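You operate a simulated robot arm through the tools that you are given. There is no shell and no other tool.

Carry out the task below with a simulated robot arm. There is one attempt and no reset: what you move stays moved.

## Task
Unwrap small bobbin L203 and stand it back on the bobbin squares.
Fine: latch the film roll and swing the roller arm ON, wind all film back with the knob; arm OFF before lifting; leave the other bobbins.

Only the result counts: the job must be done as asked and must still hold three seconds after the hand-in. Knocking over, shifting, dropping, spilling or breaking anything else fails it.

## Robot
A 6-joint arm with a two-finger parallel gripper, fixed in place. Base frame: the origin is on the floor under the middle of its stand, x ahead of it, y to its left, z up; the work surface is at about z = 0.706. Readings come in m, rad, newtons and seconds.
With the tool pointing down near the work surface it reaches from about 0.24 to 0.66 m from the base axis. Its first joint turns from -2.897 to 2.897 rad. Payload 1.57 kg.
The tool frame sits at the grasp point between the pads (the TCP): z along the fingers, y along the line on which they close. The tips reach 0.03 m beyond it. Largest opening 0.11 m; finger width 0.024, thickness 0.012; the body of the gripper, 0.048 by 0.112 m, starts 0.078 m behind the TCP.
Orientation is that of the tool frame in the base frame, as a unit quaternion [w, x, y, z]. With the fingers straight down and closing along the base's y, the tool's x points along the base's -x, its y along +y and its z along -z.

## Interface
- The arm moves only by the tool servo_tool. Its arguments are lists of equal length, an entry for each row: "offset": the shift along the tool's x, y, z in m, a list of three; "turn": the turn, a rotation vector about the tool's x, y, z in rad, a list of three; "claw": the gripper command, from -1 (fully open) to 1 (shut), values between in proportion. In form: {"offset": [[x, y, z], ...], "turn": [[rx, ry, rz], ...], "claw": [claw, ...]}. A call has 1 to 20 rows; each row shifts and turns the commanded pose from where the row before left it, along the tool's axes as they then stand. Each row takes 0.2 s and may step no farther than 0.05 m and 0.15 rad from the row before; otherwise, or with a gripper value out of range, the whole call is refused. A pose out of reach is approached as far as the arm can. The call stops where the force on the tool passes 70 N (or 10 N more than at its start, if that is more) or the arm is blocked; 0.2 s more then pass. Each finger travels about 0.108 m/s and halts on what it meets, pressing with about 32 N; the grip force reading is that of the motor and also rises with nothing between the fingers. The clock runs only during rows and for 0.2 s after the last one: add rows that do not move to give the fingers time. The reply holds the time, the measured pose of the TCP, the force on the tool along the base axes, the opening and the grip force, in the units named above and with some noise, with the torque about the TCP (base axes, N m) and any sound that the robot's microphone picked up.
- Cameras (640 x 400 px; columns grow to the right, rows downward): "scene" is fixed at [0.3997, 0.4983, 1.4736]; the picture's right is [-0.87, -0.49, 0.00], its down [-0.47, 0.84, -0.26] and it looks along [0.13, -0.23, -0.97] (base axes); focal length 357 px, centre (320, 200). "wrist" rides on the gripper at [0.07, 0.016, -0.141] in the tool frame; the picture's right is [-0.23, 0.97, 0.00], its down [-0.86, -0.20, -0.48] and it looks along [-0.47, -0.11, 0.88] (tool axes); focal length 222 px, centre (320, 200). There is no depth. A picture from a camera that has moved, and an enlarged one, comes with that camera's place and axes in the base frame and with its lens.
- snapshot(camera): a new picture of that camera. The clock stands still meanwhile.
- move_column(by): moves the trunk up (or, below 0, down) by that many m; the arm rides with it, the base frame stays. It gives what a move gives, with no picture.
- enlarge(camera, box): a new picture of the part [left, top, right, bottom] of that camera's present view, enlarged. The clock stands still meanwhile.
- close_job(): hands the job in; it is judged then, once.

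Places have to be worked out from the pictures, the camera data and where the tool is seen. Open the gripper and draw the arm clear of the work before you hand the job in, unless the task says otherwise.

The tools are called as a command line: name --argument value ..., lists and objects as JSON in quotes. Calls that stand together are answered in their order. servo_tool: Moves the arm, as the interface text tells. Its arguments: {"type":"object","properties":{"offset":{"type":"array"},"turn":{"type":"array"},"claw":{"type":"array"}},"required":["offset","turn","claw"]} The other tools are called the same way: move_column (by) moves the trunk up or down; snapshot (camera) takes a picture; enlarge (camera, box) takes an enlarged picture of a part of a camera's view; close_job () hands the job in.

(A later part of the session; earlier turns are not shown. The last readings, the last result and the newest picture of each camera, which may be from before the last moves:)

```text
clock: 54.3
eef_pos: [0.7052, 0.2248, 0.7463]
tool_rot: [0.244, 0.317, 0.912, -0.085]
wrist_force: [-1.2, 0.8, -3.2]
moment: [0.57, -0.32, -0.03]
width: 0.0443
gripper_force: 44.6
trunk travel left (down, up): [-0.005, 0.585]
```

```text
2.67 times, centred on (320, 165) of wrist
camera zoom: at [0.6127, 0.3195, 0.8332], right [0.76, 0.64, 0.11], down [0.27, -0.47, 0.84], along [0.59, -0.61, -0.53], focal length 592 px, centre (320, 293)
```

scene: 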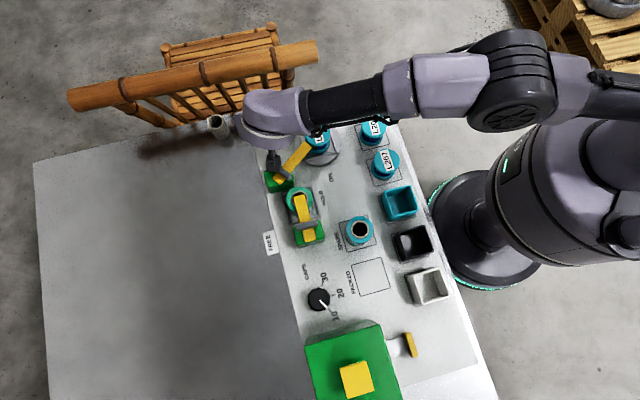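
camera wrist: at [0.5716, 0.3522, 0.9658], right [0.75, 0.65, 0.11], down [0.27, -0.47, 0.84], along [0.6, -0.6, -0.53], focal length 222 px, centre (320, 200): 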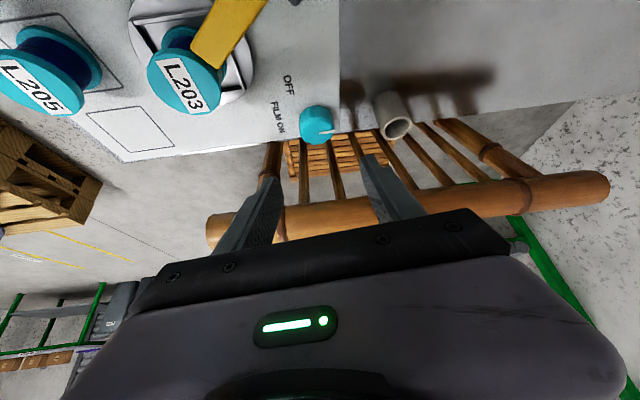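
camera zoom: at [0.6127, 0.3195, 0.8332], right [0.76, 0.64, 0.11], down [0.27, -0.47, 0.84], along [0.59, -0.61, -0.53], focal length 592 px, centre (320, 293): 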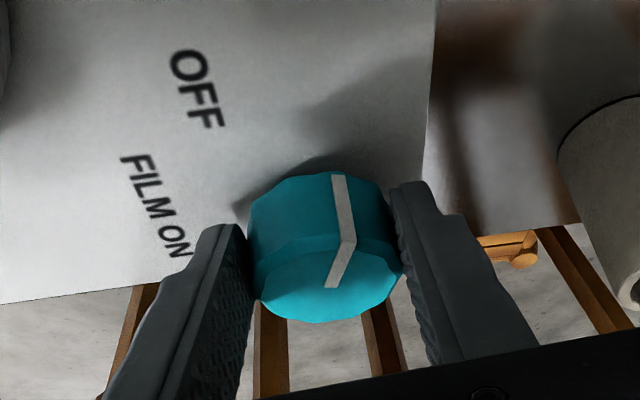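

Good grip and low force. I'll make the next counterclockwise stroke in two halves, checking the bobbin after each.

servo_tool --offset '[[0, -0.0025, 0], [0, -0.0025, 0], [0, 0, 0]]' --turn '[[-0.07, 0, -0.121], [-0.07, 0, -0.121], [0, 0, 0]]' --claw '[1, 1, 1]'

enlarge --camera "scene" --box '[260, 105, 360, 180]'

servo_tool --offset '[[0, -0.0025, 0], [0, -0.0025, 0], [0, -0.0016, 0], [0, 0, 0]]' --turn '[[-0.07, 0, -0.121], [-0.07, 0, -0.121], [-0.045, 0, -0.078], [0, 0, 0]]' --claw '[1, 1, 1, 1]'

enlarge --camera "scene" --box '[260, 105, 360, 180]'

```text
clock: 55.1
eef_pos: [0.7034, 0.2206, 0.7458]
tool_rot: [0.254, 0.185, 0.948, -0.05]
wrist_force: [4.0, 7.9, -3.0]
moment: [0.06, 0.01, 0.15]
width: 0.0445
gripper_force: 44.9
trunk travel left (down, up): [-0.005, 0.585]
```

```text
5.33 times, centred on (310, 142) of scene
camera zoom: at [0.3997, 0.4983, 1.4736], right [-0.87, -0.49, 0.0], down [-0.47, 0.84, -0.26], along [0.13, -0.23, -0.97], focal length 1902 px, centre (373, 507)
```

zoom: 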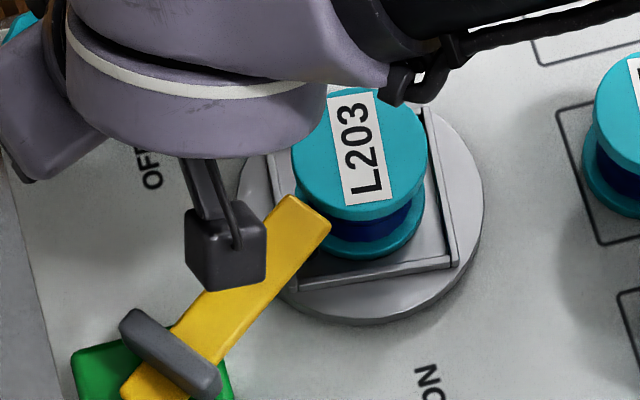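

```text
clock: 56.1
eef_pos: [0.7017, 0.2164, 0.7452]
tool_rot: [0.259, 0.007, 0.966, -0.001]
wrist_force: [7.4, 24.4, -0.5]
moment: [0.96, -0.46, 0.35]
width: 0.0444
gripper_force: 44.7
trunk travel left (down, up): [-0.005, 0.585]
```

```text
5.33 times, centred on (310, 142) of scene
camera zoom: at [0.3997, 0.4983, 1.4736], right [-0.87, -0.49, 0.0], down [-0.47, 0.84, -0.26], along [0.13, -0.23, -0.97], focal length 1902 px, centre (373, 507)
```

zoom: 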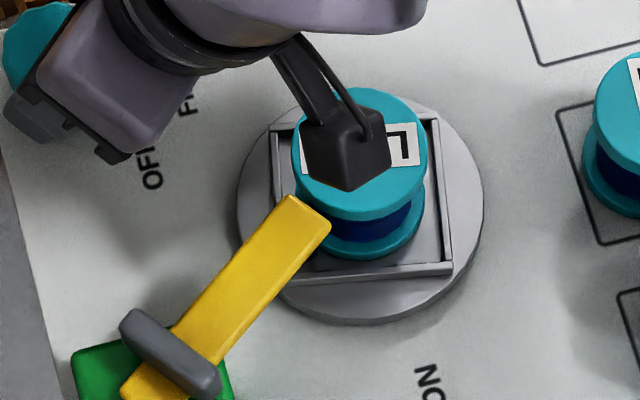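

The visible front is now all blue where film was one bobbin turn ago, so film is coming off. I'll run another full cycle (open, swing back, regrip, turn 37° counterclockwise) in one call.

servo_tool --offset '[[0, 0, 0], [0, 0, 0], [0, 0.0027, 0], [0, 0.0027, 0], [0, 0.0027, 0], [0, 0.0027, 0], [0, 0.0017, 0], [-0.0026, 0, 0.0015], [0, 0, 0], [0, 0, 0], [0, 0, 0], [0, -0.0024, 0], [0, -0.0024, 0], [0, -0.0024, 0], [0, -0.0024, 0], [0, -0.0015, 0], [0, 0, 0]]' --turn '[[0, 0, 0], [0, 0, 0], [0.07, 0, 0.121], [0.07, 0, 0.121], [0.07, 0, 0.121], [0.07, 0, 0.121], [0.045, 0, 0.078], [0, 0, 0], [0, 0, 0], [0, 0, 0], [0, 0, 0], [-0.07, 0, -0.121], [-0.07, 0, -0.121], [-0.07, 0, -0.121], [-0.07, 0, -0.121], [-0.045, 0, -0.078], [0, 0, 0]]' --claw '[-0.2, -0.2, -0.2, -0.2, -0.2, -0.2, -0.2, -0.2, 1, 1, 1, 1, 1, 1, 1, 1, 1]'

enlarge --camera "scene" --box '[260, 105, 360, 180]'

enlarge --camera "wrist" --box '[220, 90, 420, 240]'

```text
clock: 59.7
eef_pos: [0.7045, 0.2149, 0.7465]
tool_rot: [0.26, 0.007, 0.966, -0.001]
wrist_force: [13.6, 22.7, 0.3]
moment: [0.61, -0.74, 0.32]
width: 0.0437
gripper_force: 45.3
trunk travel left (down, up): [-0.005, 0.585]
```

```text
5.33 times, centred on (310, 142) of scene
camera zoom: at [0.3997, 0.4983, 1.4736], right [-0.87, -0.49, 0.0], down [-0.47, 0.84, -0.26], along [0.13, -0.23, -0.97], focal length 1902 px, centre (373, 507)
```

zoom: 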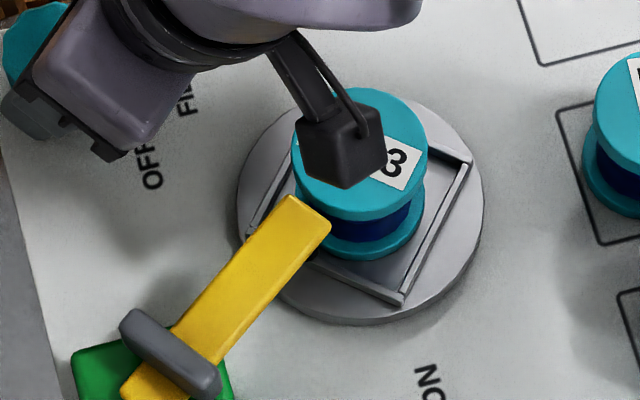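

```text
2.67 times, centred on (320, 165) of wrist
camera zoom: at [0.5727, 0.2347, 0.8335], right [0.21, 0.97, 0.11], down [0.5, -0.21, 0.84], along [0.84, -0.12, -0.53], focal length 592 px, centre (320, 293)
```

zoom: 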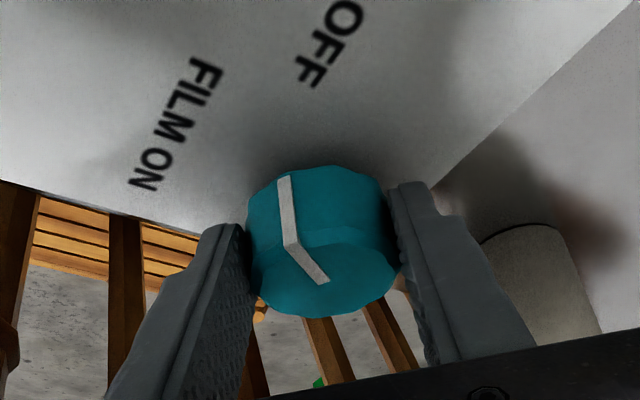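

The visible front is all blue now at a bobbin angle that earlier showed film, so most or all film seems wound back. I'll do one more stroke in two halves, photographing the bobbin each time so I can inspect its whole circumference.

servo_tool --offset '[[0, 0, 0], [0, 0, 0], [0, 0.0025, 0], [0, 0.0025, 0], [0, 0.0025, 0], [0, 0.0025, 0], [0, 0.0016, 0], [0, 0, 0], [0, 0, 0], [0, 0, 0], [0, 0, 0], [0, -0.002, 0], [0, -0.002, 0], [0, 0, 0]]' --turn '[[0, 0, 0], [0, 0, 0], [0.07, 0, 0.121], [0.07, 0, 0.121], [0.07, 0, 0.121], [0.07, 0, 0.121], [0.045, 0, 0.078], [0, 0, 0], [0, 0, 0], [0, 0, 0], [0, 0, 0], [-0.07, 0, -0.121], [-0.07, 0, -0.121], [0, 0, 0]]' --claw '[-0.2, -0.2, -0.2, -0.2, -0.2, -0.2, -0.2, -0.2, 1, 1, 1, 1, 1, 1]'

enlarge --camera "scene" --box '[260, 105, 360, 180]'

servo_tool --offset '[[0, -0.002, 0], [0, -0.002, 0], [0, -0.0013, 0], [0, 0, 0]]' --turn '[[-0.07, 0, -0.121], [-0.07, 0, -0.121], [-0.045, 0, -0.078], [0, 0, 0]]' --claw '[1, 1, 1, 1]'

enlarge --camera "scene" --box '[260, 105, 360, 180]'

```text
clock: 62.7
eef_pos: [0.7044, 0.2211, 0.746]
tool_rot: [0.254, 0.186, 0.948, -0.05]
wrist_force: [-2.9, -2.2, -1.9]
moment: [-0.52, 0.54, 0.02]
width: 0.0446
gripper_force: 44.9
trunk travel left (down, up): [-0.005, 0.585]
```

```text
5.33 times, centred on (310, 142) of scene
camera zoom: at [0.3997, 0.4983, 1.4736], right [-0.87, -0.49, 0.0], down [-0.47, 0.84, -0.26], along [0.13, -0.23, -0.97], focal length 1902 px, centre (373, 507)
```

zoom: 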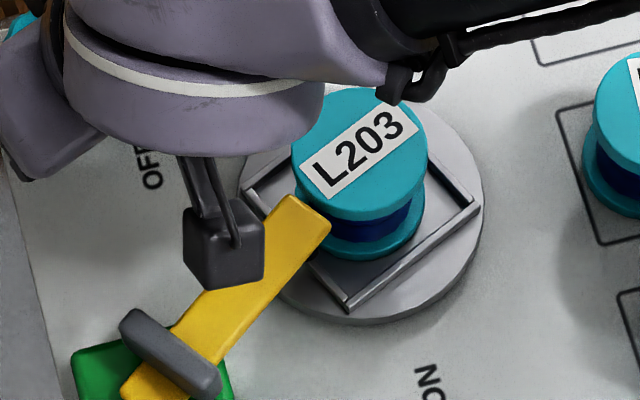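

```text
clock: 63.7
eef_pos: [0.7039, 0.2168, 0.7453]
tool_rot: [0.259, 0.009, 0.966, -0.003]
wrist_force: [8.1, -5.2, -7.5]
moment: [-0.38, -0.39, -0.04]
width: 0.0444
gripper_force: 44.5
trunk travel left (down, up): [-0.005, 0.585]
```

```text
5.33 times, centred on (310, 142) of scene
camera zoom: at [0.3997, 0.4983, 1.4736], right [-0.87, -0.49, 0.0], down [-0.47, 0.84, -0.26], along [0.13, -0.23, -0.97], focal length 1902 px, centre (373, 507)
```

zoom: 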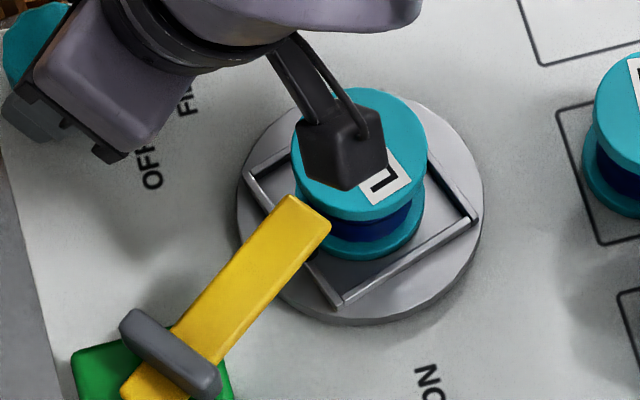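

Across these views every part of L203's core now shows dark blue thread and no green. I'll release the knob, back out along the tool axis, and inspect L203 and the film roll from the wrist camera.

servo_tool --offset '[[0, 0, 0], [0, 0, 0], [0, 0, -0.02], [0, 0, -0.03], [0, 0, -0.04], [0, 0, -0.04], [0, 0, 0]]' --turn '[[0, 0, 0], [0, 0, 0], [0, 0, 0], [0, 0, 0], [0, 0, 0], [0, 0, 0], [0, 0, 0]]' --claw '[-0.2, -0.2, -0.2, -0.2, -0.2, -0.2, -0.2]'

snapshot --camera "scene"

snapshot --camera "wrist"

```text
clock: 65.3
eef_pos: [0.6356, 0.2172, 0.8596]
tool_rot: [0.259, 0.01, 0.966, -0.003]
wrist_force: [-0.4, 0.5, 0.4]
moment: [0.02, -0.03, 0.01]
width: 0.066
gripper_force: 0.1
trunk travel left (down, up): [-0.005, 0.585]
```

```text
taken
```

scene: 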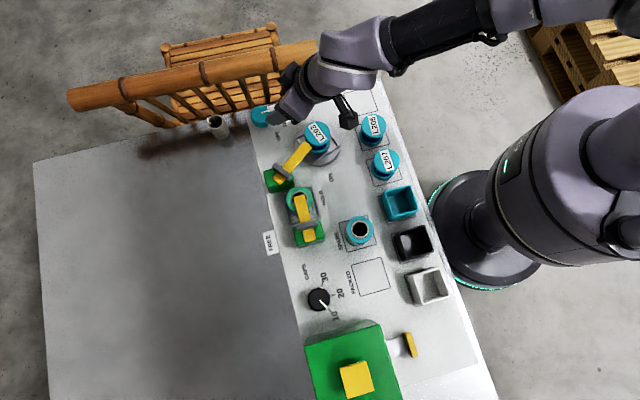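

```text
taken
camera wrist: at [0.5055, 0.2361, 0.9461], right [0.22, 0.97, 0.11], down [0.5, -0.21, 0.84], along [0.84, -0.12, -0.53], focal length 222 px, centre (320, 200)
```

wrist: 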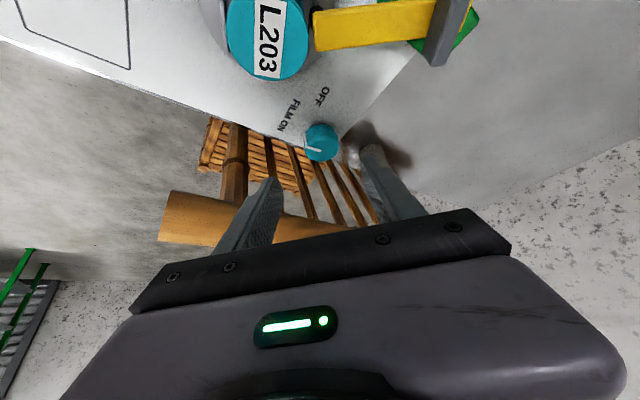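

The chair and tube look unmoved. I'll enlarge L203 from both cameras to look for any remaining green.

enlarge --camera "scene" --box '[285, 110, 355, 170]'

enlarge --camera "wrist" --box '[190, 0, 350, 100]'

enlarge --camera "scene" --box '[255, 160, 345, 255]'

```text
6.67 times, centred on (320, 140) of scene
camera zoom: at [0.3997, 0.4983, 1.4736], right [-0.87, -0.49, 0.0], down [-0.47, 0.84, -0.26], along [0.13, -0.23, -0.97], focal length 2378 px, centre (320, 600)
```

zoom: 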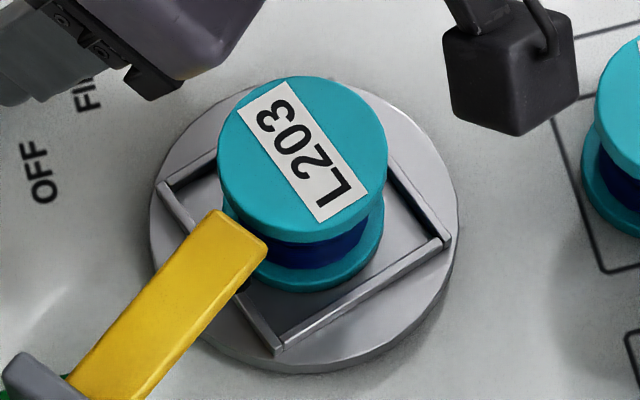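

```text
4.00 times, centred on (270, 50) of wrist
camera zoom: at [0.5055, 0.2361, 0.9461], right [0.22, 0.97, 0.11], down [0.5, -0.21, 0.84], along [0.84, -0.12, -0.53], focal length 888 px, centre (520, 800)
```

zoom: 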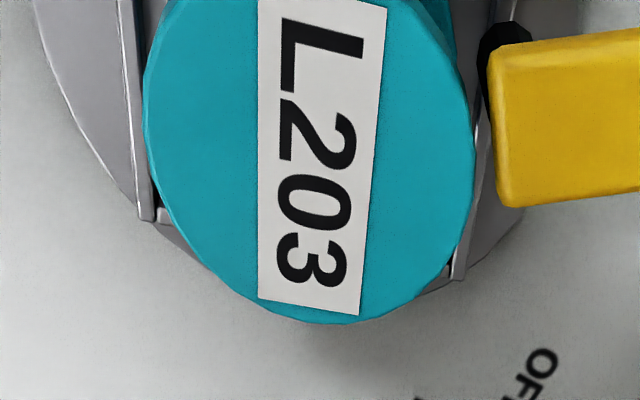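

```text
4.21 times, centred on (300, 208) of scene
camera zoom: at [0.3997, 0.4983, 1.4736], right [-0.87, -0.49, 0.0], down [-0.47, 0.84, -0.26], along [0.13, -0.23, -0.97], focal length 1502 px, centre (404, 168)
```

zoom: 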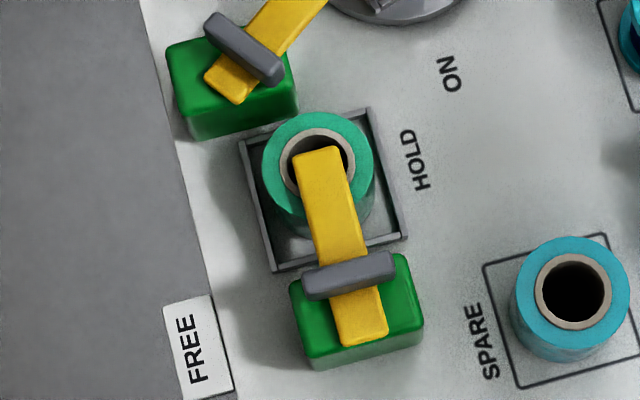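

No green remains on the visible core, and the latch and roller arm are still in place. I'll bring the tool back to vertical next so I can swing the roller arm OFF.

servo_tool --offset '[[0, 0, -0.01], [0, 0, -0.01], [0, 0, -0.01], [0, 0, -0.01], [0, 0, 0]]' --turn '[[0, 0.131, 0], [0, 0.131, 0], [0, 0.131, 0], [0, 0.131, 0], [0, 0, 0]]' --claw '[0.1, 0.1, 0.1, 0.1, 0.1]'

```text
clock: 66.5
eef_pos: [0.624, 0.218, 0.895]
tool_rot: [-0.001, 0.009, 1.0, -0.001]
wrist_force: [0.6, 0.5, -0.5]
moment: [0.03, -0.01, -0.02]
width: 0.0496
gripper_force: 0.0
trunk travel left (down, up): [-0.005, 0.585]
```

The tool is vertical again. I'll move above the roller arm's crossbar at z about 0.85 and align the yaw to it.

servo_tool --offset '[[0.0079, 0.0206, 0], [0.0079, 0.0206, 0], [0.0079, 0.0206, 0], [0.0079, 0.0206, 0], [0.0079, 0.0206, 0], [0, 0, 0.015], [0, 0, 0.015], [0, 0, 0.013], [0, 0, 0]]' --turn '[[0, 0, 0], [0, 0, 0], [0, 0, 0], [0, 0, 0], [0, 0, 0], [0, 0, 0.075], [0, 0, 0.075], [0, 0, 0], [0, 0, 0]]' --claw '[0.1, 0.1, 0.1, 0.1, 0.1, 0.1, 0.1, 0.1, 0.1]'

enlarge --camera "wrist" --box '[200, 110, 400, 235]'

```text
clock: 68.5
eef_pos: [0.5884, 0.3226, 0.8533]
tool_rot: [0.0, 0.085, 0.996, 0.0]
wrist_force: [-0.4, 0.3, -0.6]
moment: [-0.02, 0.01, -0.01]
width: 0.0493
gripper_force: 0.0
trunk travel left (down, up): [-0.005, 0.585]
```

```text
3.20 times, centred on (300, 172) of wrist
camera zoom: at [0.5214, 0.3501, 0.9944], right [0.39, 0.92, 0.0], down [0.81, -0.34, 0.48], along [0.44, -0.19, -0.88], focal length 711 px, centre (384, 288)
```

zoom: 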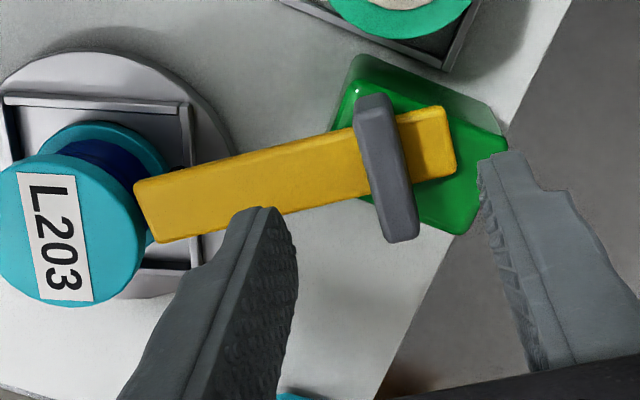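

The crossbar is between the fingers with about 2.7 mm to correct along tool x. I'll correct, descend to z 0.807 and close on it.

servo_tool --offset '[[0.0027, 0.0005, 0.01], [0, 0, 0.01], [0, 0, 0.01], [0, 0, 0.009], [0, 0, 0.0075], [0, 0, 0], [0, 0, 0], [0, 0, 0], [0, 0, 0]]' --turn '[[0, 0, 0], [0, 0, 0], [0, 0, 0], [0, 0, 0], [0, 0, 0], [0, 0, 0], [0, 0, 0], [0, 0, 0], [0, 0, 0]]' --claw '[0.1, 0.1, 0.1, 0.1, 0.1, 0.1, 1, 1, 1]'

enlarge --camera "wrist" --box '[200, 110, 400, 235]'

```text
clock: 70.5
eef_pos: [0.5858, 0.3232, 0.8078]
tool_rot: [0.0, 0.086, 0.996, 0.0]
wrist_force: [0.4, 0.6, -1.3]
moment: [-0.01, -0.08, 0.68]
width: 0.0124
gripper_force: 29.4
trunk travel left (down, up): [-0.005, 0.585]
```

```text
3.20 times, centred on (300, 172) of wrist
camera zoom: at [0.5196, 0.3507, 0.9482], right [0.39, 0.92, 0.0], down [0.81, -0.34, 0.48], along [0.44, -0.19, -0.88], focal length 711 px, centre (384, 288)
```

zoom: 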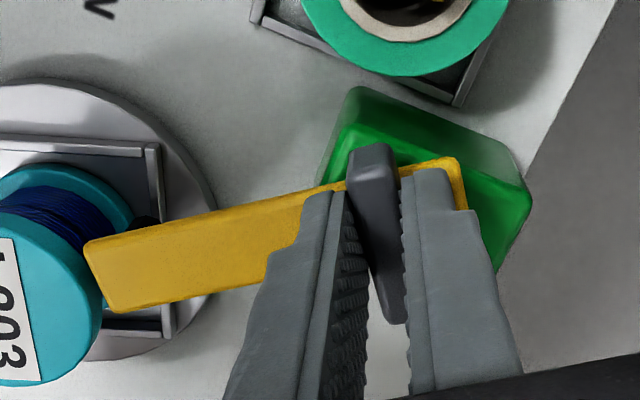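

The crossbar is held. I'll swing the arm counterclockwise back toward OFF, first 45°.

servo_tool --offset '[[0, 0, 0], [0, 0, 0], [0, 0, 0], [0, 0, 0], [0, 0, 0], [0, 0, 0], [0, 0, 0]]' --turn '[[0, 0, -0.131], [0, 0, -0.131], [0, 0, -0.131], [0, 0, -0.131], [0, 0, -0.131], [0, 0, -0.131], [0, 0, 0]]' --claw '[1, 1, 1, 1, 1, 1, 1]'

enlarge --camera "wrist" --box '[200, 110, 400, 235]'

```text
clock: 72.1
eef_pos: [0.5866, 0.3199, 0.8065]
tool_rot: [0.0, -0.304, 0.953, -0.001]
wrist_force: [11.8, -36.6, 1.9]
moment: [-0.59, -0.67, -0.19]
width: 0.0119
gripper_force: 29.3
trunk travel left (down, up): [-0.005, 0.585]
```

```text
3.20 times, centred on (300, 172) of wrist
camera zoom: at [0.5199, 0.2924, 0.9481], right [-0.38, 0.93, 0.0], down [0.81, 0.33, 0.48], along [0.44, 0.18, -0.88], focal length 711 px, centre (384, 288)
```

zoom: 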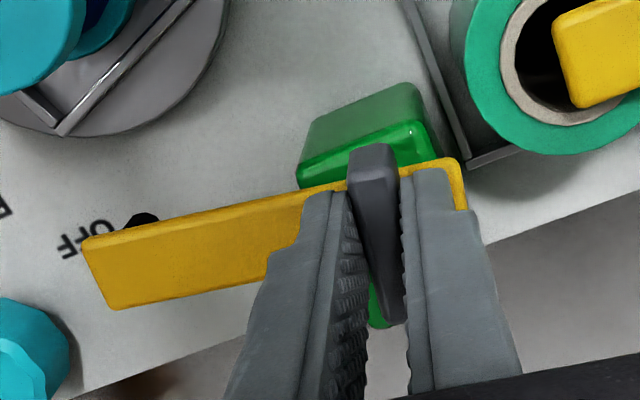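

The arm follows, now at about -55°, with a 37 N side force. I'll shift 3 mm to relieve that and turn the remaining 15° to OFF.

servo_tool --offset '[[0.0009, -0.0028, 0], [0, 0, 0], [0, 0, 0], [0, 0, 0]]' --turn '[[0, 0, 0], [0, 0, -0.131], [0, 0, -0.131], [0, 0, 0]]' --claw '[1, 1, 1, 1]'

enlarge --camera "wrist" --box '[200, 110, 400, 235]'

```text
clock: 73.1
eef_pos: [0.5885, 0.318, 0.8076]
tool_rot: [0.001, -0.427, 0.904, 0.001]
wrist_force: [18.2, -29.2, 4.0]
moment: [-0.11, -0.91, -0.12]
width: 0.0116
gripper_force: 29.2
trunk travel left (down, up): [-0.005, 0.585]
```

```text
3.20 times, centred on (300, 172) of wrist
camera zoom: at [0.5302, 0.2751, 0.9481], right [-0.61, 0.79, 0.0], down [0.7, 0.53, 0.48], along [0.38, 0.29, -0.88], focal length 711 px, centre (384, 288)
```

zoom: 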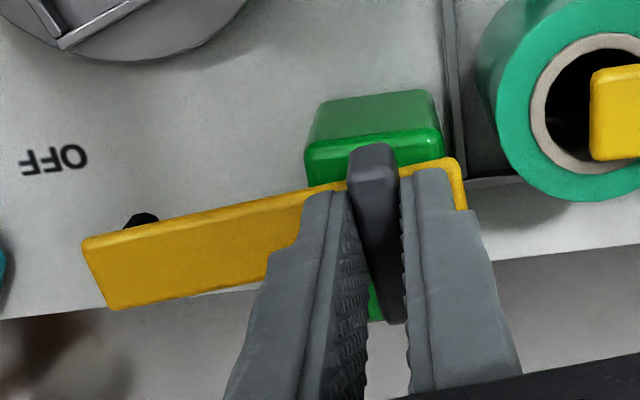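

The arm is back at its original OFF angle. I'll relieve the side force and nudge 3° further to make sure it rests against its stop.

servo_tool --offset '[[0.001, -0.0025, 0], [0, 0, 0], [0, 0, 0]]' --turn '[[0, 0, 0], [0, 0, -0.06], [0, 0, 0]]' --claw '[1, 1, 1]'

```text
clock: 73.9
eef_pos: [0.5875, 0.318, 0.8069]
tool_rot: [0.001, -0.453, 0.891, 0.001]
wrist_force: [13.7, -10.7, 4.1]
moment: [0.09, -0.79, -0.73]
width: 0.0127
gripper_force: 29.4
trunk travel left (down, up): [-0.005, 0.585]
```

Torque of -0.73 N m shows the arm is against its OFF stop. I'll ease off, open and lift clear, then check all around.

servo_tool --offset '[[0, 0, 0], [0, 0, 0], [0, 0, 0], [0, 0, 0], [0, 0, -0.01], [0, 0, -0.02], [0, 0, -0.03], [0, 0, -0.04], [0, 0, -0.03], [0, 0, 0]]' --turn '[[0, 0, 0.04], [0, 0, 0], [0, 0, 0], [0, 0, 0], [0, 0, 0], [0, 0, 0], [0, 0, 0], [0, 0, 0], [0, 0, 0], [0, 0, 0]]' --claw '[1, 0.4, 0.2, 0.1, 0.1, 0.1, 0.1, 0.1, 0.1, 0.1]'

snapshot --camera "wrist"

enlarge --camera "wrist" --box '[170, 60, 300, 200]'

snapshot --camera "scene"

```text
clock: 76.1
eef_pos: [0.5874, 0.3177, 0.9384]
tool_rot: [-0.001, -0.434, 0.901, 0.001]
wrist_force: [0.5, -0.4, -0.4]
moment: [-0.05, -0.01, 0.0]
width: 0.0498
gripper_force: 0.1
trunk travel left (down, up): [-0.005, 0.585]
```

```text
taken
camera wrist: at [0.5303, 0.2732, 1.0787], right [-0.62, 0.78, 0.0], down [0.69, 0.54, 0.48], along [0.37, 0.3, -0.88], focal length 222 px, centre (320, 200)
```

wrist: 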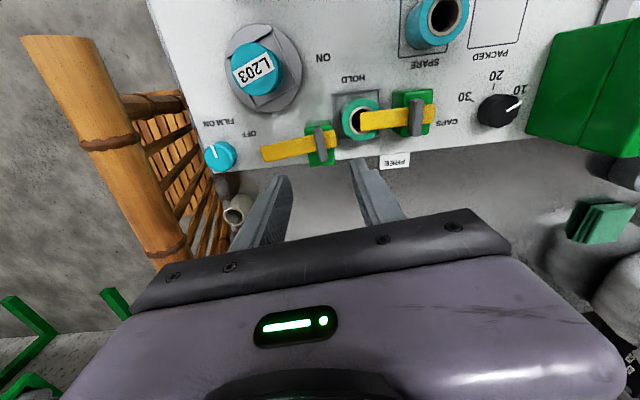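

```text
2.86 times, centred on (235, 130) of wrist
camera zoom: at [0.5303, 0.2732, 1.0787], right [-0.62, 0.78, 0.0], down [0.69, 0.54, 0.48], along [0.37, 0.3, -0.88], focal length 635 px, centre (563, 400)
```

zoom: 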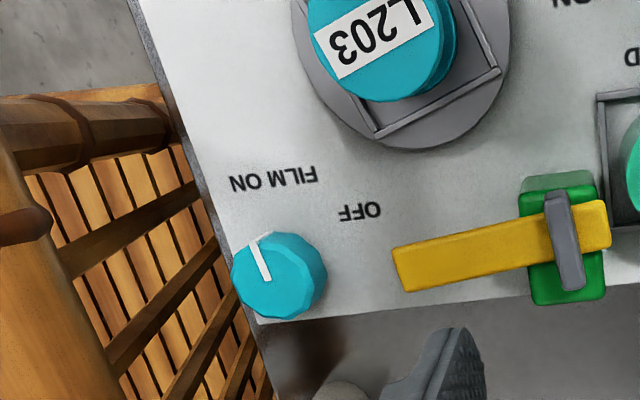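

```text
taken
```

scene: 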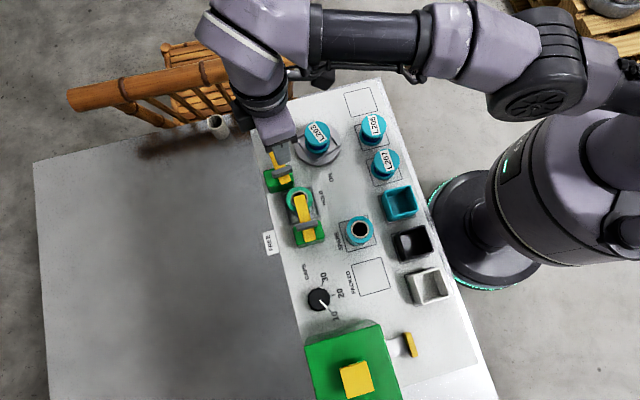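

The arm is OFF and nothing else has moved. Before picking L203 I'll refine its position with enlarged views from both cameras.

enlarge --camera "scene" --box '[285, 110, 355, 170]'

enlarge --camera "wrist" --box '[210, 10, 310, 120]'

enlarge --camera "scene" --box '[330, 75, 420, 190]'

```text
6.67 times, centred on (320, 140) of scene
camera zoom: at [0.3997, 0.4983, 1.4736], right [-0.87, -0.49, 0.0], down [-0.47, 0.84, -0.26], along [0.13, -0.23, -0.97], focal length 2378 px, centre (320, 600)
```

zoom: 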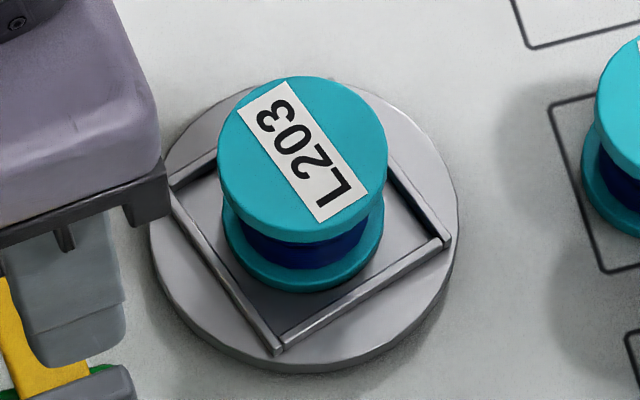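

```text
3.64 times, centred on (260, 65) of wrist
camera zoom: at [0.5303, 0.2732, 1.0787], right [-0.62, 0.78, 0.0], down [0.69, 0.54, 0.48], along [0.37, 0.3, -0.88], focal length 808 px, centre (538, 691)
```

zoom: 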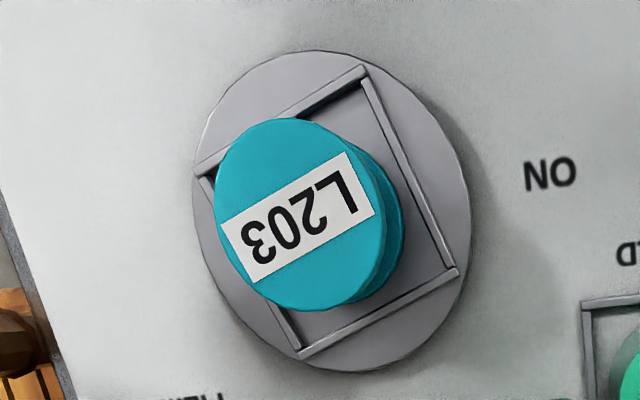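

```text
3.48 times, centred on (375, 132) of scene
camera zoom: at [0.3997, 0.4983, 1.4736], right [-0.87, -0.49, 0.0], down [-0.47, 0.84, -0.26], along [0.13, -0.23, -0.97], focal length 1240 px, centre (129, 435)
```

zoom: 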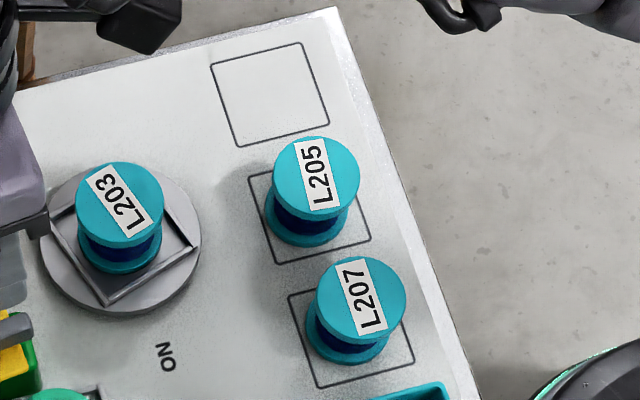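

L203's visible side is fully blue. The two views agree to under 1 mm: L203 centre (0.5705, 0.205), top z about 0.767, diameter about 55 mm. I'll turn the hand so the fingers close along 45°, which keeps them clear of L205 at the destination.

servo_tool --offset '[[0, 0, 0], [0, 0, 0], [0, 0, 0], [0, 0, 0], [0, 0, 0], [0, 0, 0], [0, 0, 0], [0, 0, 0], [0, 0, 0], [0, 0, 0], [0, 0, 0], [0, 0, 0], [0, 0, 0]]' --turn '[[0, 0, 0.14], [0, 0, 0.14], [0, 0, 0.14], [0, 0, 0.14], [0, 0, 0.14], [0, 0, 0.14], [0, 0, 0.14], [0, 0, 0.14], [0, 0, 0.14], [0, 0, 0.14], [0, 0, 0.14], [0, 0, 0.14], [0, 0, 0]]' --claw '[-0.4, -0.4, -0.4, -0.4, -0.4, -0.4, -0.4, -0.4, -0.4, -0.4, -0.4, -0.4, -0.4]'

snapshot --camera "wrist"

```text
clock: 78.9
eef_pos: [0.5851, 0.3183, 0.9371]
tool_rot: [-0.001, 0.381, 0.924, 0.0]
wrist_force: [0.0, 0.0, -0.3]
moment: [-0.01, 0.0, 0.0]
width: 0.0768
gripper_force: 0.1
trunk travel left (down, up): [-0.005, 0.585]
```

```text
taken
camera wrist: at [0.5483, 0.379, 1.0775], right [0.85, 0.53, 0.0], down [0.47, -0.74, 0.48], along [0.25, -0.4, -0.88], focal length 222 px, centre (320, 200)
```

wrist: 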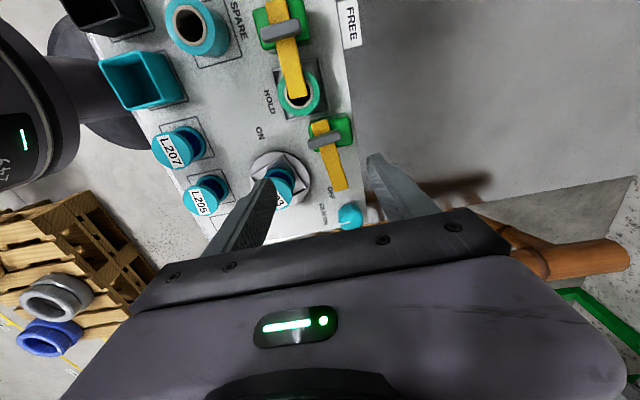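

Yaw is set. I'll move above L203 to z about 0.86 with the fingers at 77 mm opening.

servo_tool --offset '[[-0.0116, -0.0151, 0.0128], [-0.0116, -0.0151, 0.0128], [-0.0116, -0.0151, 0.0128], [-0.0116, -0.0151, 0.0128], [-0.0116, -0.0151, 0.0128], [-0.0116, -0.0151, 0.0128], [0, 0, 0]]' --turn '[[0, 0, 0], [0, 0, 0], [0, 0, 0], [0, 0, 0], [0, 0, 0], [0, 0, 0], [0, 0, 0]]' --claw '[-0.4, -0.4, -0.4, -0.4, -0.4, -0.4, -0.4]'

enlarge --camera "wrist" --box '[220, 100, 420, 225]'

enlarge --camera "scene" --box '[270, 90, 370, 180]'

```text
clock: 80.5
eef_pos: [0.571, 0.2043, 0.8599]
tool_rot: [-0.001, 0.381, 0.925, 0.0]
wrist_force: [0.2, 0.6, -0.9]
moment: [-0.01, 0.04, 0.02]
width: 0.0772
gripper_force: 0.1
trunk travel left (down, up): [-0.005, 0.585]
```

```text
3.20 times, centred on (320, 162) of wrist
camera zoom: at [0.5333, 0.2649, 1.0009], right [0.85, 0.53, 0.0], down [0.47, -0.74, 0.48], along [0.25, -0.4, -0.88], focal length 711 px, centre (320, 320)
```

zoom: 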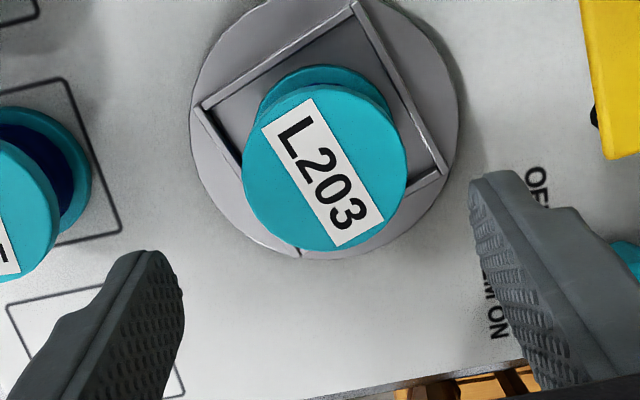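

```text
4.44 times, centred on (320, 135) of scene
camera zoom: at [0.3997, 0.4983, 1.4736], right [-0.87, -0.49, 0.0], down [-0.47, 0.84, -0.26], along [0.13, -0.23, -0.97], focal length 1585 px, centre (320, 489)
```

zoom: 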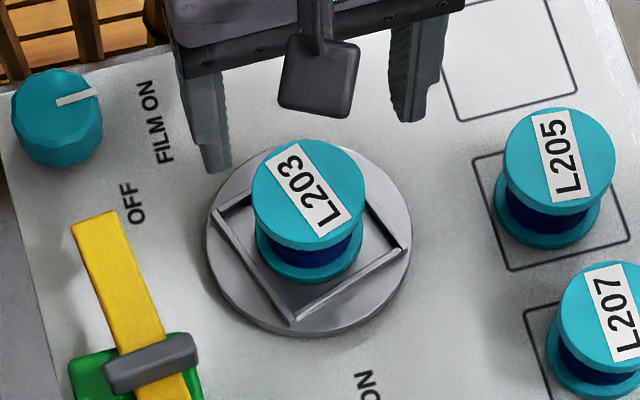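

L203 is centred between the fingers to within 2 mm. I'll make a small correction and descend to z about 0.761, so the pads cover the top flange while the tips stay above the tray rim.

servo_tool --offset '[[0.0015, 0.0008, 0.02], [0, 0, 0.02], [0, 0, 0.02], [0, 0, 0.02], [0, 0, 0.012], [0, 0, 0.007], [0, 0, 0]]' --turn '[[0, 0, 0], [0, 0, 0], [0, 0, 0], [0, 0, 0], [0, 0, 0], [0, 0, 0], [0, 0, 0]]' --claw '[-0.4, -0.4, -0.4, -0.4, -0.4, -0.4, -0.4]'

enlarge --camera "wrist" --box '[220, 100, 420, 225]'

enlarge --camera "scene" --box '[270, 90, 370, 180]'

```text
clock: 82.1
eef_pos: [0.5727, 0.2076, 0.7607]
tool_rot: [0.0, 0.38, 0.925, -0.001]
wrist_force: [0.7, 0.1, -0.5]
moment: [-0.01, -0.01, -0.03]
width: 0.0771
gripper_force: 0.1
trunk travel left (down, up): [-0.005, 0.585]
```

```text
3.20 times, centred on (320, 162) of wrist
camera zoom: at [0.534, 0.2674, 0.9011], right [0.85, 0.53, 0.0], down [0.47, -0.74, 0.48], along [0.25, -0.4, -0.88], focal length 711 px, centre (320, 320)
```

zoom: 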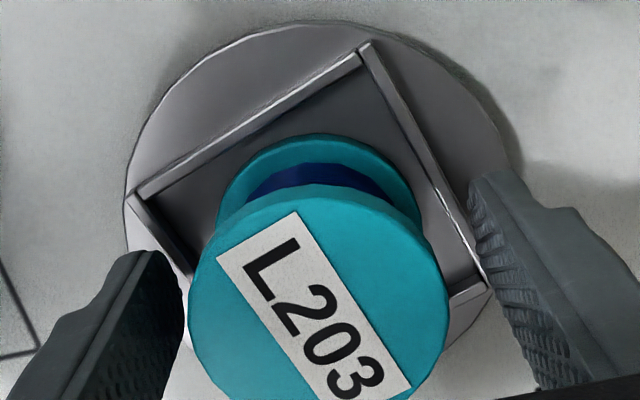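

```text
4.44 times, centred on (320, 135) of scene
camera zoom: at [0.3997, 0.4983, 1.4736], right [-0.87, -0.49, 0.0], down [-0.47, 0.84, -0.26], along [0.13, -0.23, -0.97], focal length 1585 px, centre (320, 489)
```

zoom: 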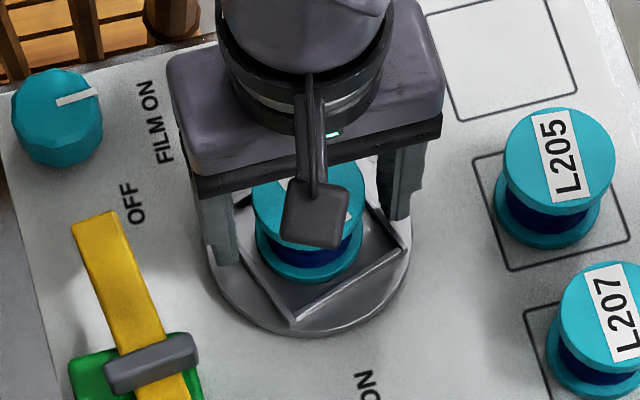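

The fingers straddle L203 with no contact. I'll close gently and check the grip.

servo_tool --offset '[[0, 0, 0], [0, 0, 0], [0, 0, 0], [0, 0, 0]]' --turn '[[0, 0, 0], [0, 0, 0], [0, 0, 0], [0, 0, 0]]' --claw '[-0.1, 0.1, 0.3, 0.3]'

enlarge --camera "scene" --box '[270, 90, 370, 180]'

```text
clock: 83.1
eef_pos: [0.5723, 0.2058, 0.7599]
tool_rot: [0.0, 0.38, 0.925, 0.0]
wrist_force: [-0.1, -1.1, -0.4]
moment: [-0.02, -0.06, 0.04]
width: 0.054
gripper_force: 32.1
trunk travel left (down, up): [-0.005, 0.585]
```

```text
4.44 times, centred on (320, 135) of scene
camera zoom: at [0.3997, 0.4983, 1.4736], right [-0.87, -0.49, 0.0], down [-0.47, 0.84, -0.26], along [0.13, -0.23, -0.97], focal length 1585 px, centre (320, 489)
```

zoom: 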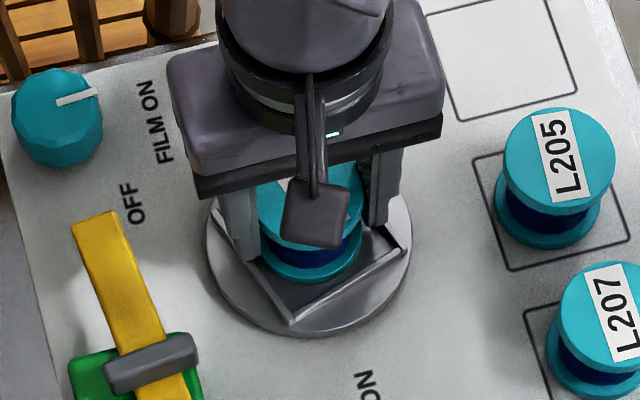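

L203 is gripped at 54 mm with 32 N. I'll lift it 3 cm slowly and check that it comes free of the tray.

servo_tool --offset '[[0, 0, -0.005], [0, 0, -0.01], [0, 0, -0.015], [0, 0, 0]]' --turn '[[0, 0, 0], [0, 0, 0], [0, 0, 0], [0, 0, 0]]' --claw '[0.4, 0.4, 0.4, 0.4]'

enlarge --camera "scene" --box '[270, 90, 370, 180]'

```text
clock: 84.1
eef_pos: [0.5721, 0.2054, 0.7903]
tool_rot: [-0.002, 0.38, 0.925, 0.001]
wrist_force: [-0.2, 0.1, 0.5]
moment: [0.02, 0.03, -0.02]
width: 0.0535
gripper_force: 31.7
trunk travel left (down, up): [-0.005, 0.585]
```

```text
4.44 times, centred on (320, 135) of scene
camera zoom: at [0.3997, 0.4983, 1.4736], right [-0.87, -0.49, 0.0], down [-0.47, 0.84, -0.26], along [0.13, -0.23, -0.97], focal length 1585 px, centre (320, 489)
```

zoom: 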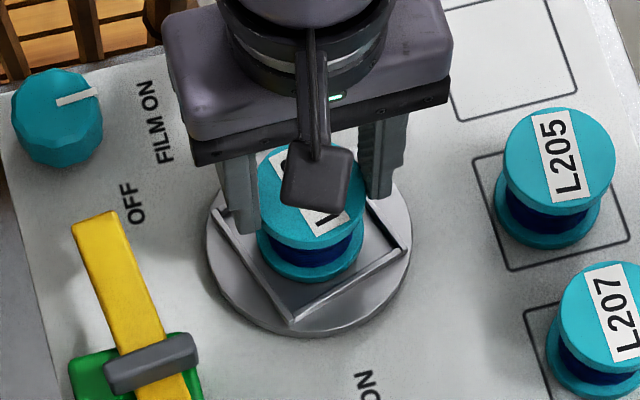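

The bobbin may have stayed down while the fingers slid up. I'll look closely before doing anything else.

enlarge --camera "scene" --box '[295, 105, 350, 170]'

snapshot --camera "wrist"

enlarge --camera "wrist" --box '[220, 100, 420, 225]'

```text
6.15 times, centred on (322, 138) of scene
camera zoom: at [0.3997, 0.4983, 1.4736], right [-0.87, -0.49, 0.0], down [-0.47, 0.84, -0.26], along [0.13, -0.23, -0.97], focal length 2195 px, centre (305, 585)
```

zoom: 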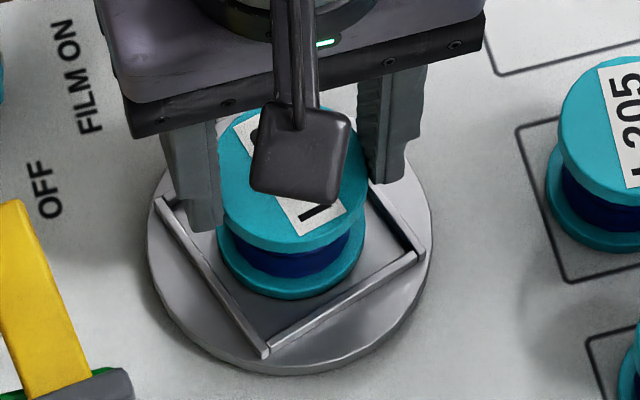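

```text
taken
camera wrist: at [0.5335, 0.2663, 0.9311], right [0.85, 0.53, 0.0], down [0.47, -0.74, 0.48], along [0.25, -0.4, -0.88], focal length 222 px, centre (320, 200)
```

wrist: 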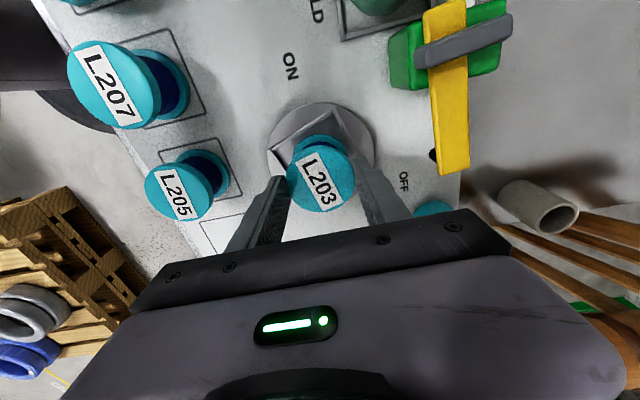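

```text
3.20 times, centred on (320, 162) of wrist
camera zoom: at [0.5335, 0.2663, 0.9311], right [0.85, 0.53, 0.0], down [0.47, -0.74, 0.48], along [0.25, -0.4, -0.88], focal length 711 px, centre (320, 320)
```

zoom: 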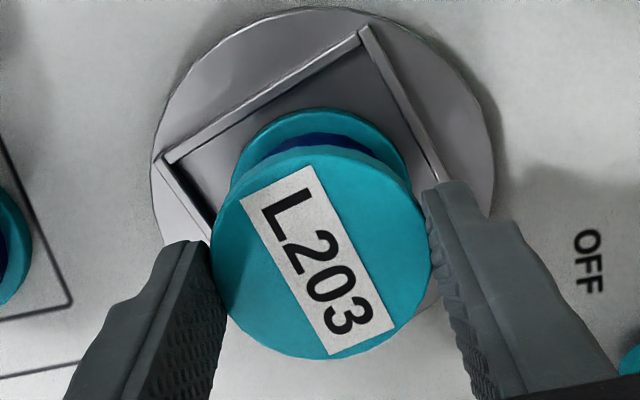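

The bobbin did not lift; the fingers slid up its flange. I'll open, go back down slightly deeper, close fully, and lift by only 2 mm to read the force.

servo_tool --offset '[[0, 0, 0], [0, 0, 0], [0, 0, 0.012], [0, 0, 0.012], [0, 0, 0.01], [0, 0, 0], [0, 0, 0], [0, 0, 0], [0, 0, 0], [0, 0, -0.001], [0, 0, -0.001], [0, 0, 0]]' --turn '[[0, 0, 0], [0, 0, 0], [0, 0, 0], [0, 0, 0], [0, 0, 0], [0, 0, 0], [0, 0, 0], [0, 0, 0], [0, 0, 0], [0, 0, 0], [0, 0, 0], [0, 0, 0]]' --claw '[-0.3, -0.3, -0.3, -0.3, -0.3, -0.3, 1, 1, 1, 1, 1, 1]'

enlarge --camera "wrist" --box '[220, 100, 420, 225]'

```text
clock: 86.7
eef_pos: [0.5723, 0.2056, 0.7598]
tool_rot: [-0.001, 0.38, 0.925, 0.001]
wrist_force: [0.5, 0.1, -0.6]
moment: [0.0, 0.02, -0.04]
width: 0.0536
gripper_force: 31.6
trunk travel left (down, up): [-0.005, 0.585]
```

```text
3.20 times, centred on (320, 162) of wrist
camera zoom: at [0.5338, 0.2665, 0.9005], right [0.85, 0.53, 0.0], down [0.47, -0.74, 0.48], along [0.25, -0.4, -0.88], focal length 711 px, centre (320, 320)
```

zoom: 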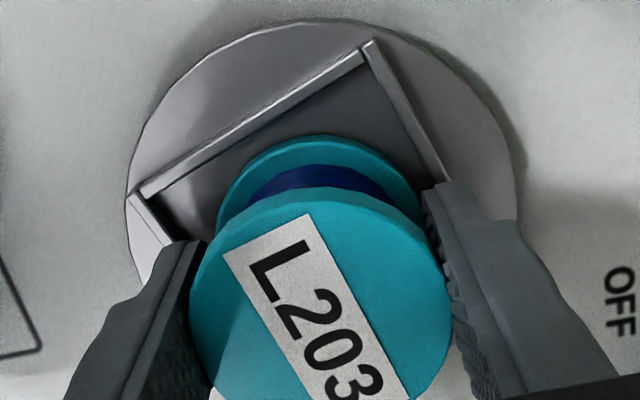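

With the grip closed the 2 mm lift shows no load at all. I'll lift another 6 mm and compare the picture to see whether the bobbin follows or slides.

servo_tool --offset '[[0, 0, -0.002], [0, 0, -0.002], [0, 0, -0.002], [0, 0, 0]]' --turn '[[0, 0, 0], [0, 0, 0], [0, 0, 0], [0, 0, 0]]' --claw '[1, 1, 1, 1]'

enlarge --camera "wrist" --box '[220, 100, 420, 225]'

enlarge --camera "scene" --box '[295, 105, 350, 170]'

```text
clock: 87.7
eef_pos: [0.5718, 0.2053, 0.765]
tool_rot: [-0.001, 0.38, 0.925, 0.001]
wrist_force: [0.2, 0.1, -2.3]
moment: [0.01, -0.03, -0.03]
width: 0.0536
gripper_force: 32.2
trunk travel left (down, up): [-0.005, 0.585]
```

```text
3.20 times, centred on (320, 162) of wrist
camera zoom: at [0.5341, 0.2671, 0.9057], right [0.85, 0.53, 0.0], down [0.47, -0.74, 0.48], along [0.25, -0.4, -0.88], focal length 711 px, centre (320, 320)
```

zoom: 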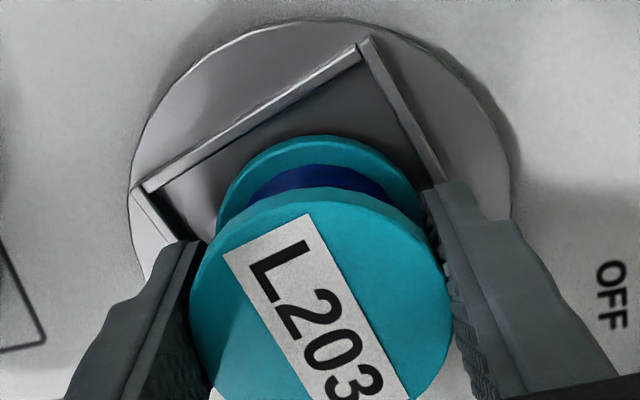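

```text
6.15 times, centred on (322, 138) of scene
camera zoom: at [0.3997, 0.4983, 1.4736], right [-0.87, -0.49, 0.0], down [-0.47, 0.84, -0.26], along [0.13, -0.23, -0.97], focal length 2195 px, centre (305, 585)
```

zoom: 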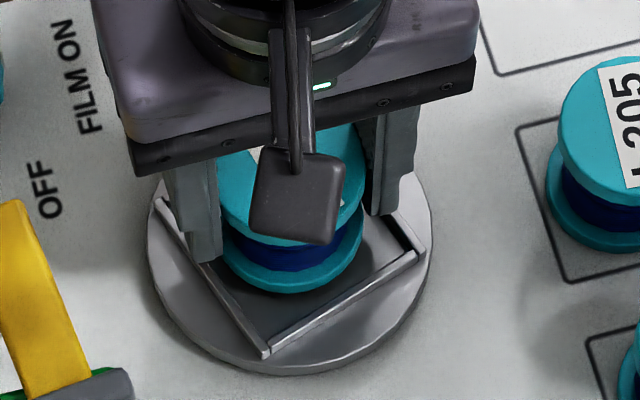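

This time the bobbin follows the hand (unchanged in the wrist view, turntable receding, about 2 N of load). I'll keep the grip fully closed and lift slowly another 5 cm.

servo_tool --offset '[[0, 0, -0.005], [0, 0, -0.008], [0, 0, -0.01], [0, 0, -0.01], [0, 0, -0.01], [0, 0, -0.007], [0, 0, 0]]' --turn '[[0, 0, 0], [0, 0, 0], [0, 0, 0], [0, 0, 0], [0, 0, 0], [0, 0, 0], [0, 0, 0]]' --claw '[1, 1, 1, 1, 1, 1, 1]'

enlarge --camera "wrist" --box '[220, 100, 420, 225]'

enlarge --camera "scene" --box '[280, 80, 380, 170]'

```text
clock: 89.3
eef_pos: [0.5718, 0.2065, 0.8144]
tool_rot: [-0.001, 0.38, 0.925, 0.001]
wrist_force: [0.5, 0.5, -2.1]
moment: [-0.01, 0.0, -0.02]
width: 0.0536
gripper_force: 31.3
trunk travel left (down, up): [-0.005, 0.585]
```

```text
3.20 times, centred on (320, 162) of wrist
camera zoom: at [0.5336, 0.2672, 0.9564], right [0.85, 0.53, 0.0], down [0.47, -0.74, 0.48], along [0.25, -0.4, -0.88], focal length 711 px, centre (320, 320)
```

zoom: 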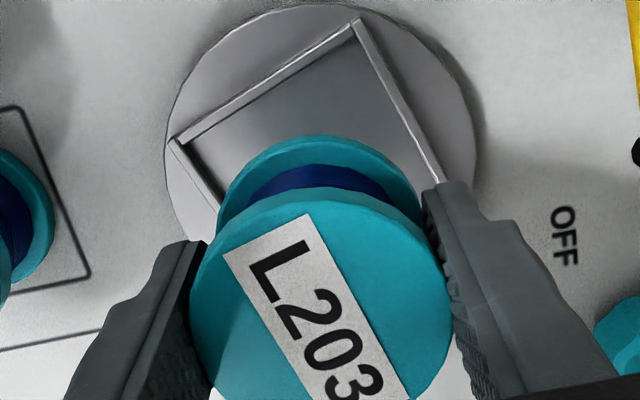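

```text
4.44 times, centred on (330, 125) of scene
camera zoom: at [0.3997, 0.4983, 1.4736], right [-0.87, -0.49, 0.0], down [-0.47, 0.84, -0.26], along [0.13, -0.23, -0.97], focal length 1585 px, centre (276, 533)
```

zoom: 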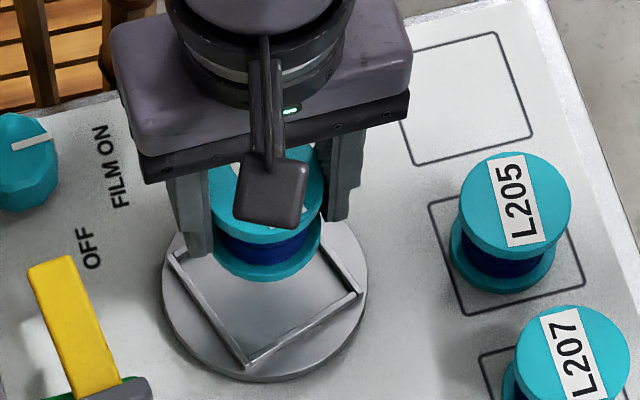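

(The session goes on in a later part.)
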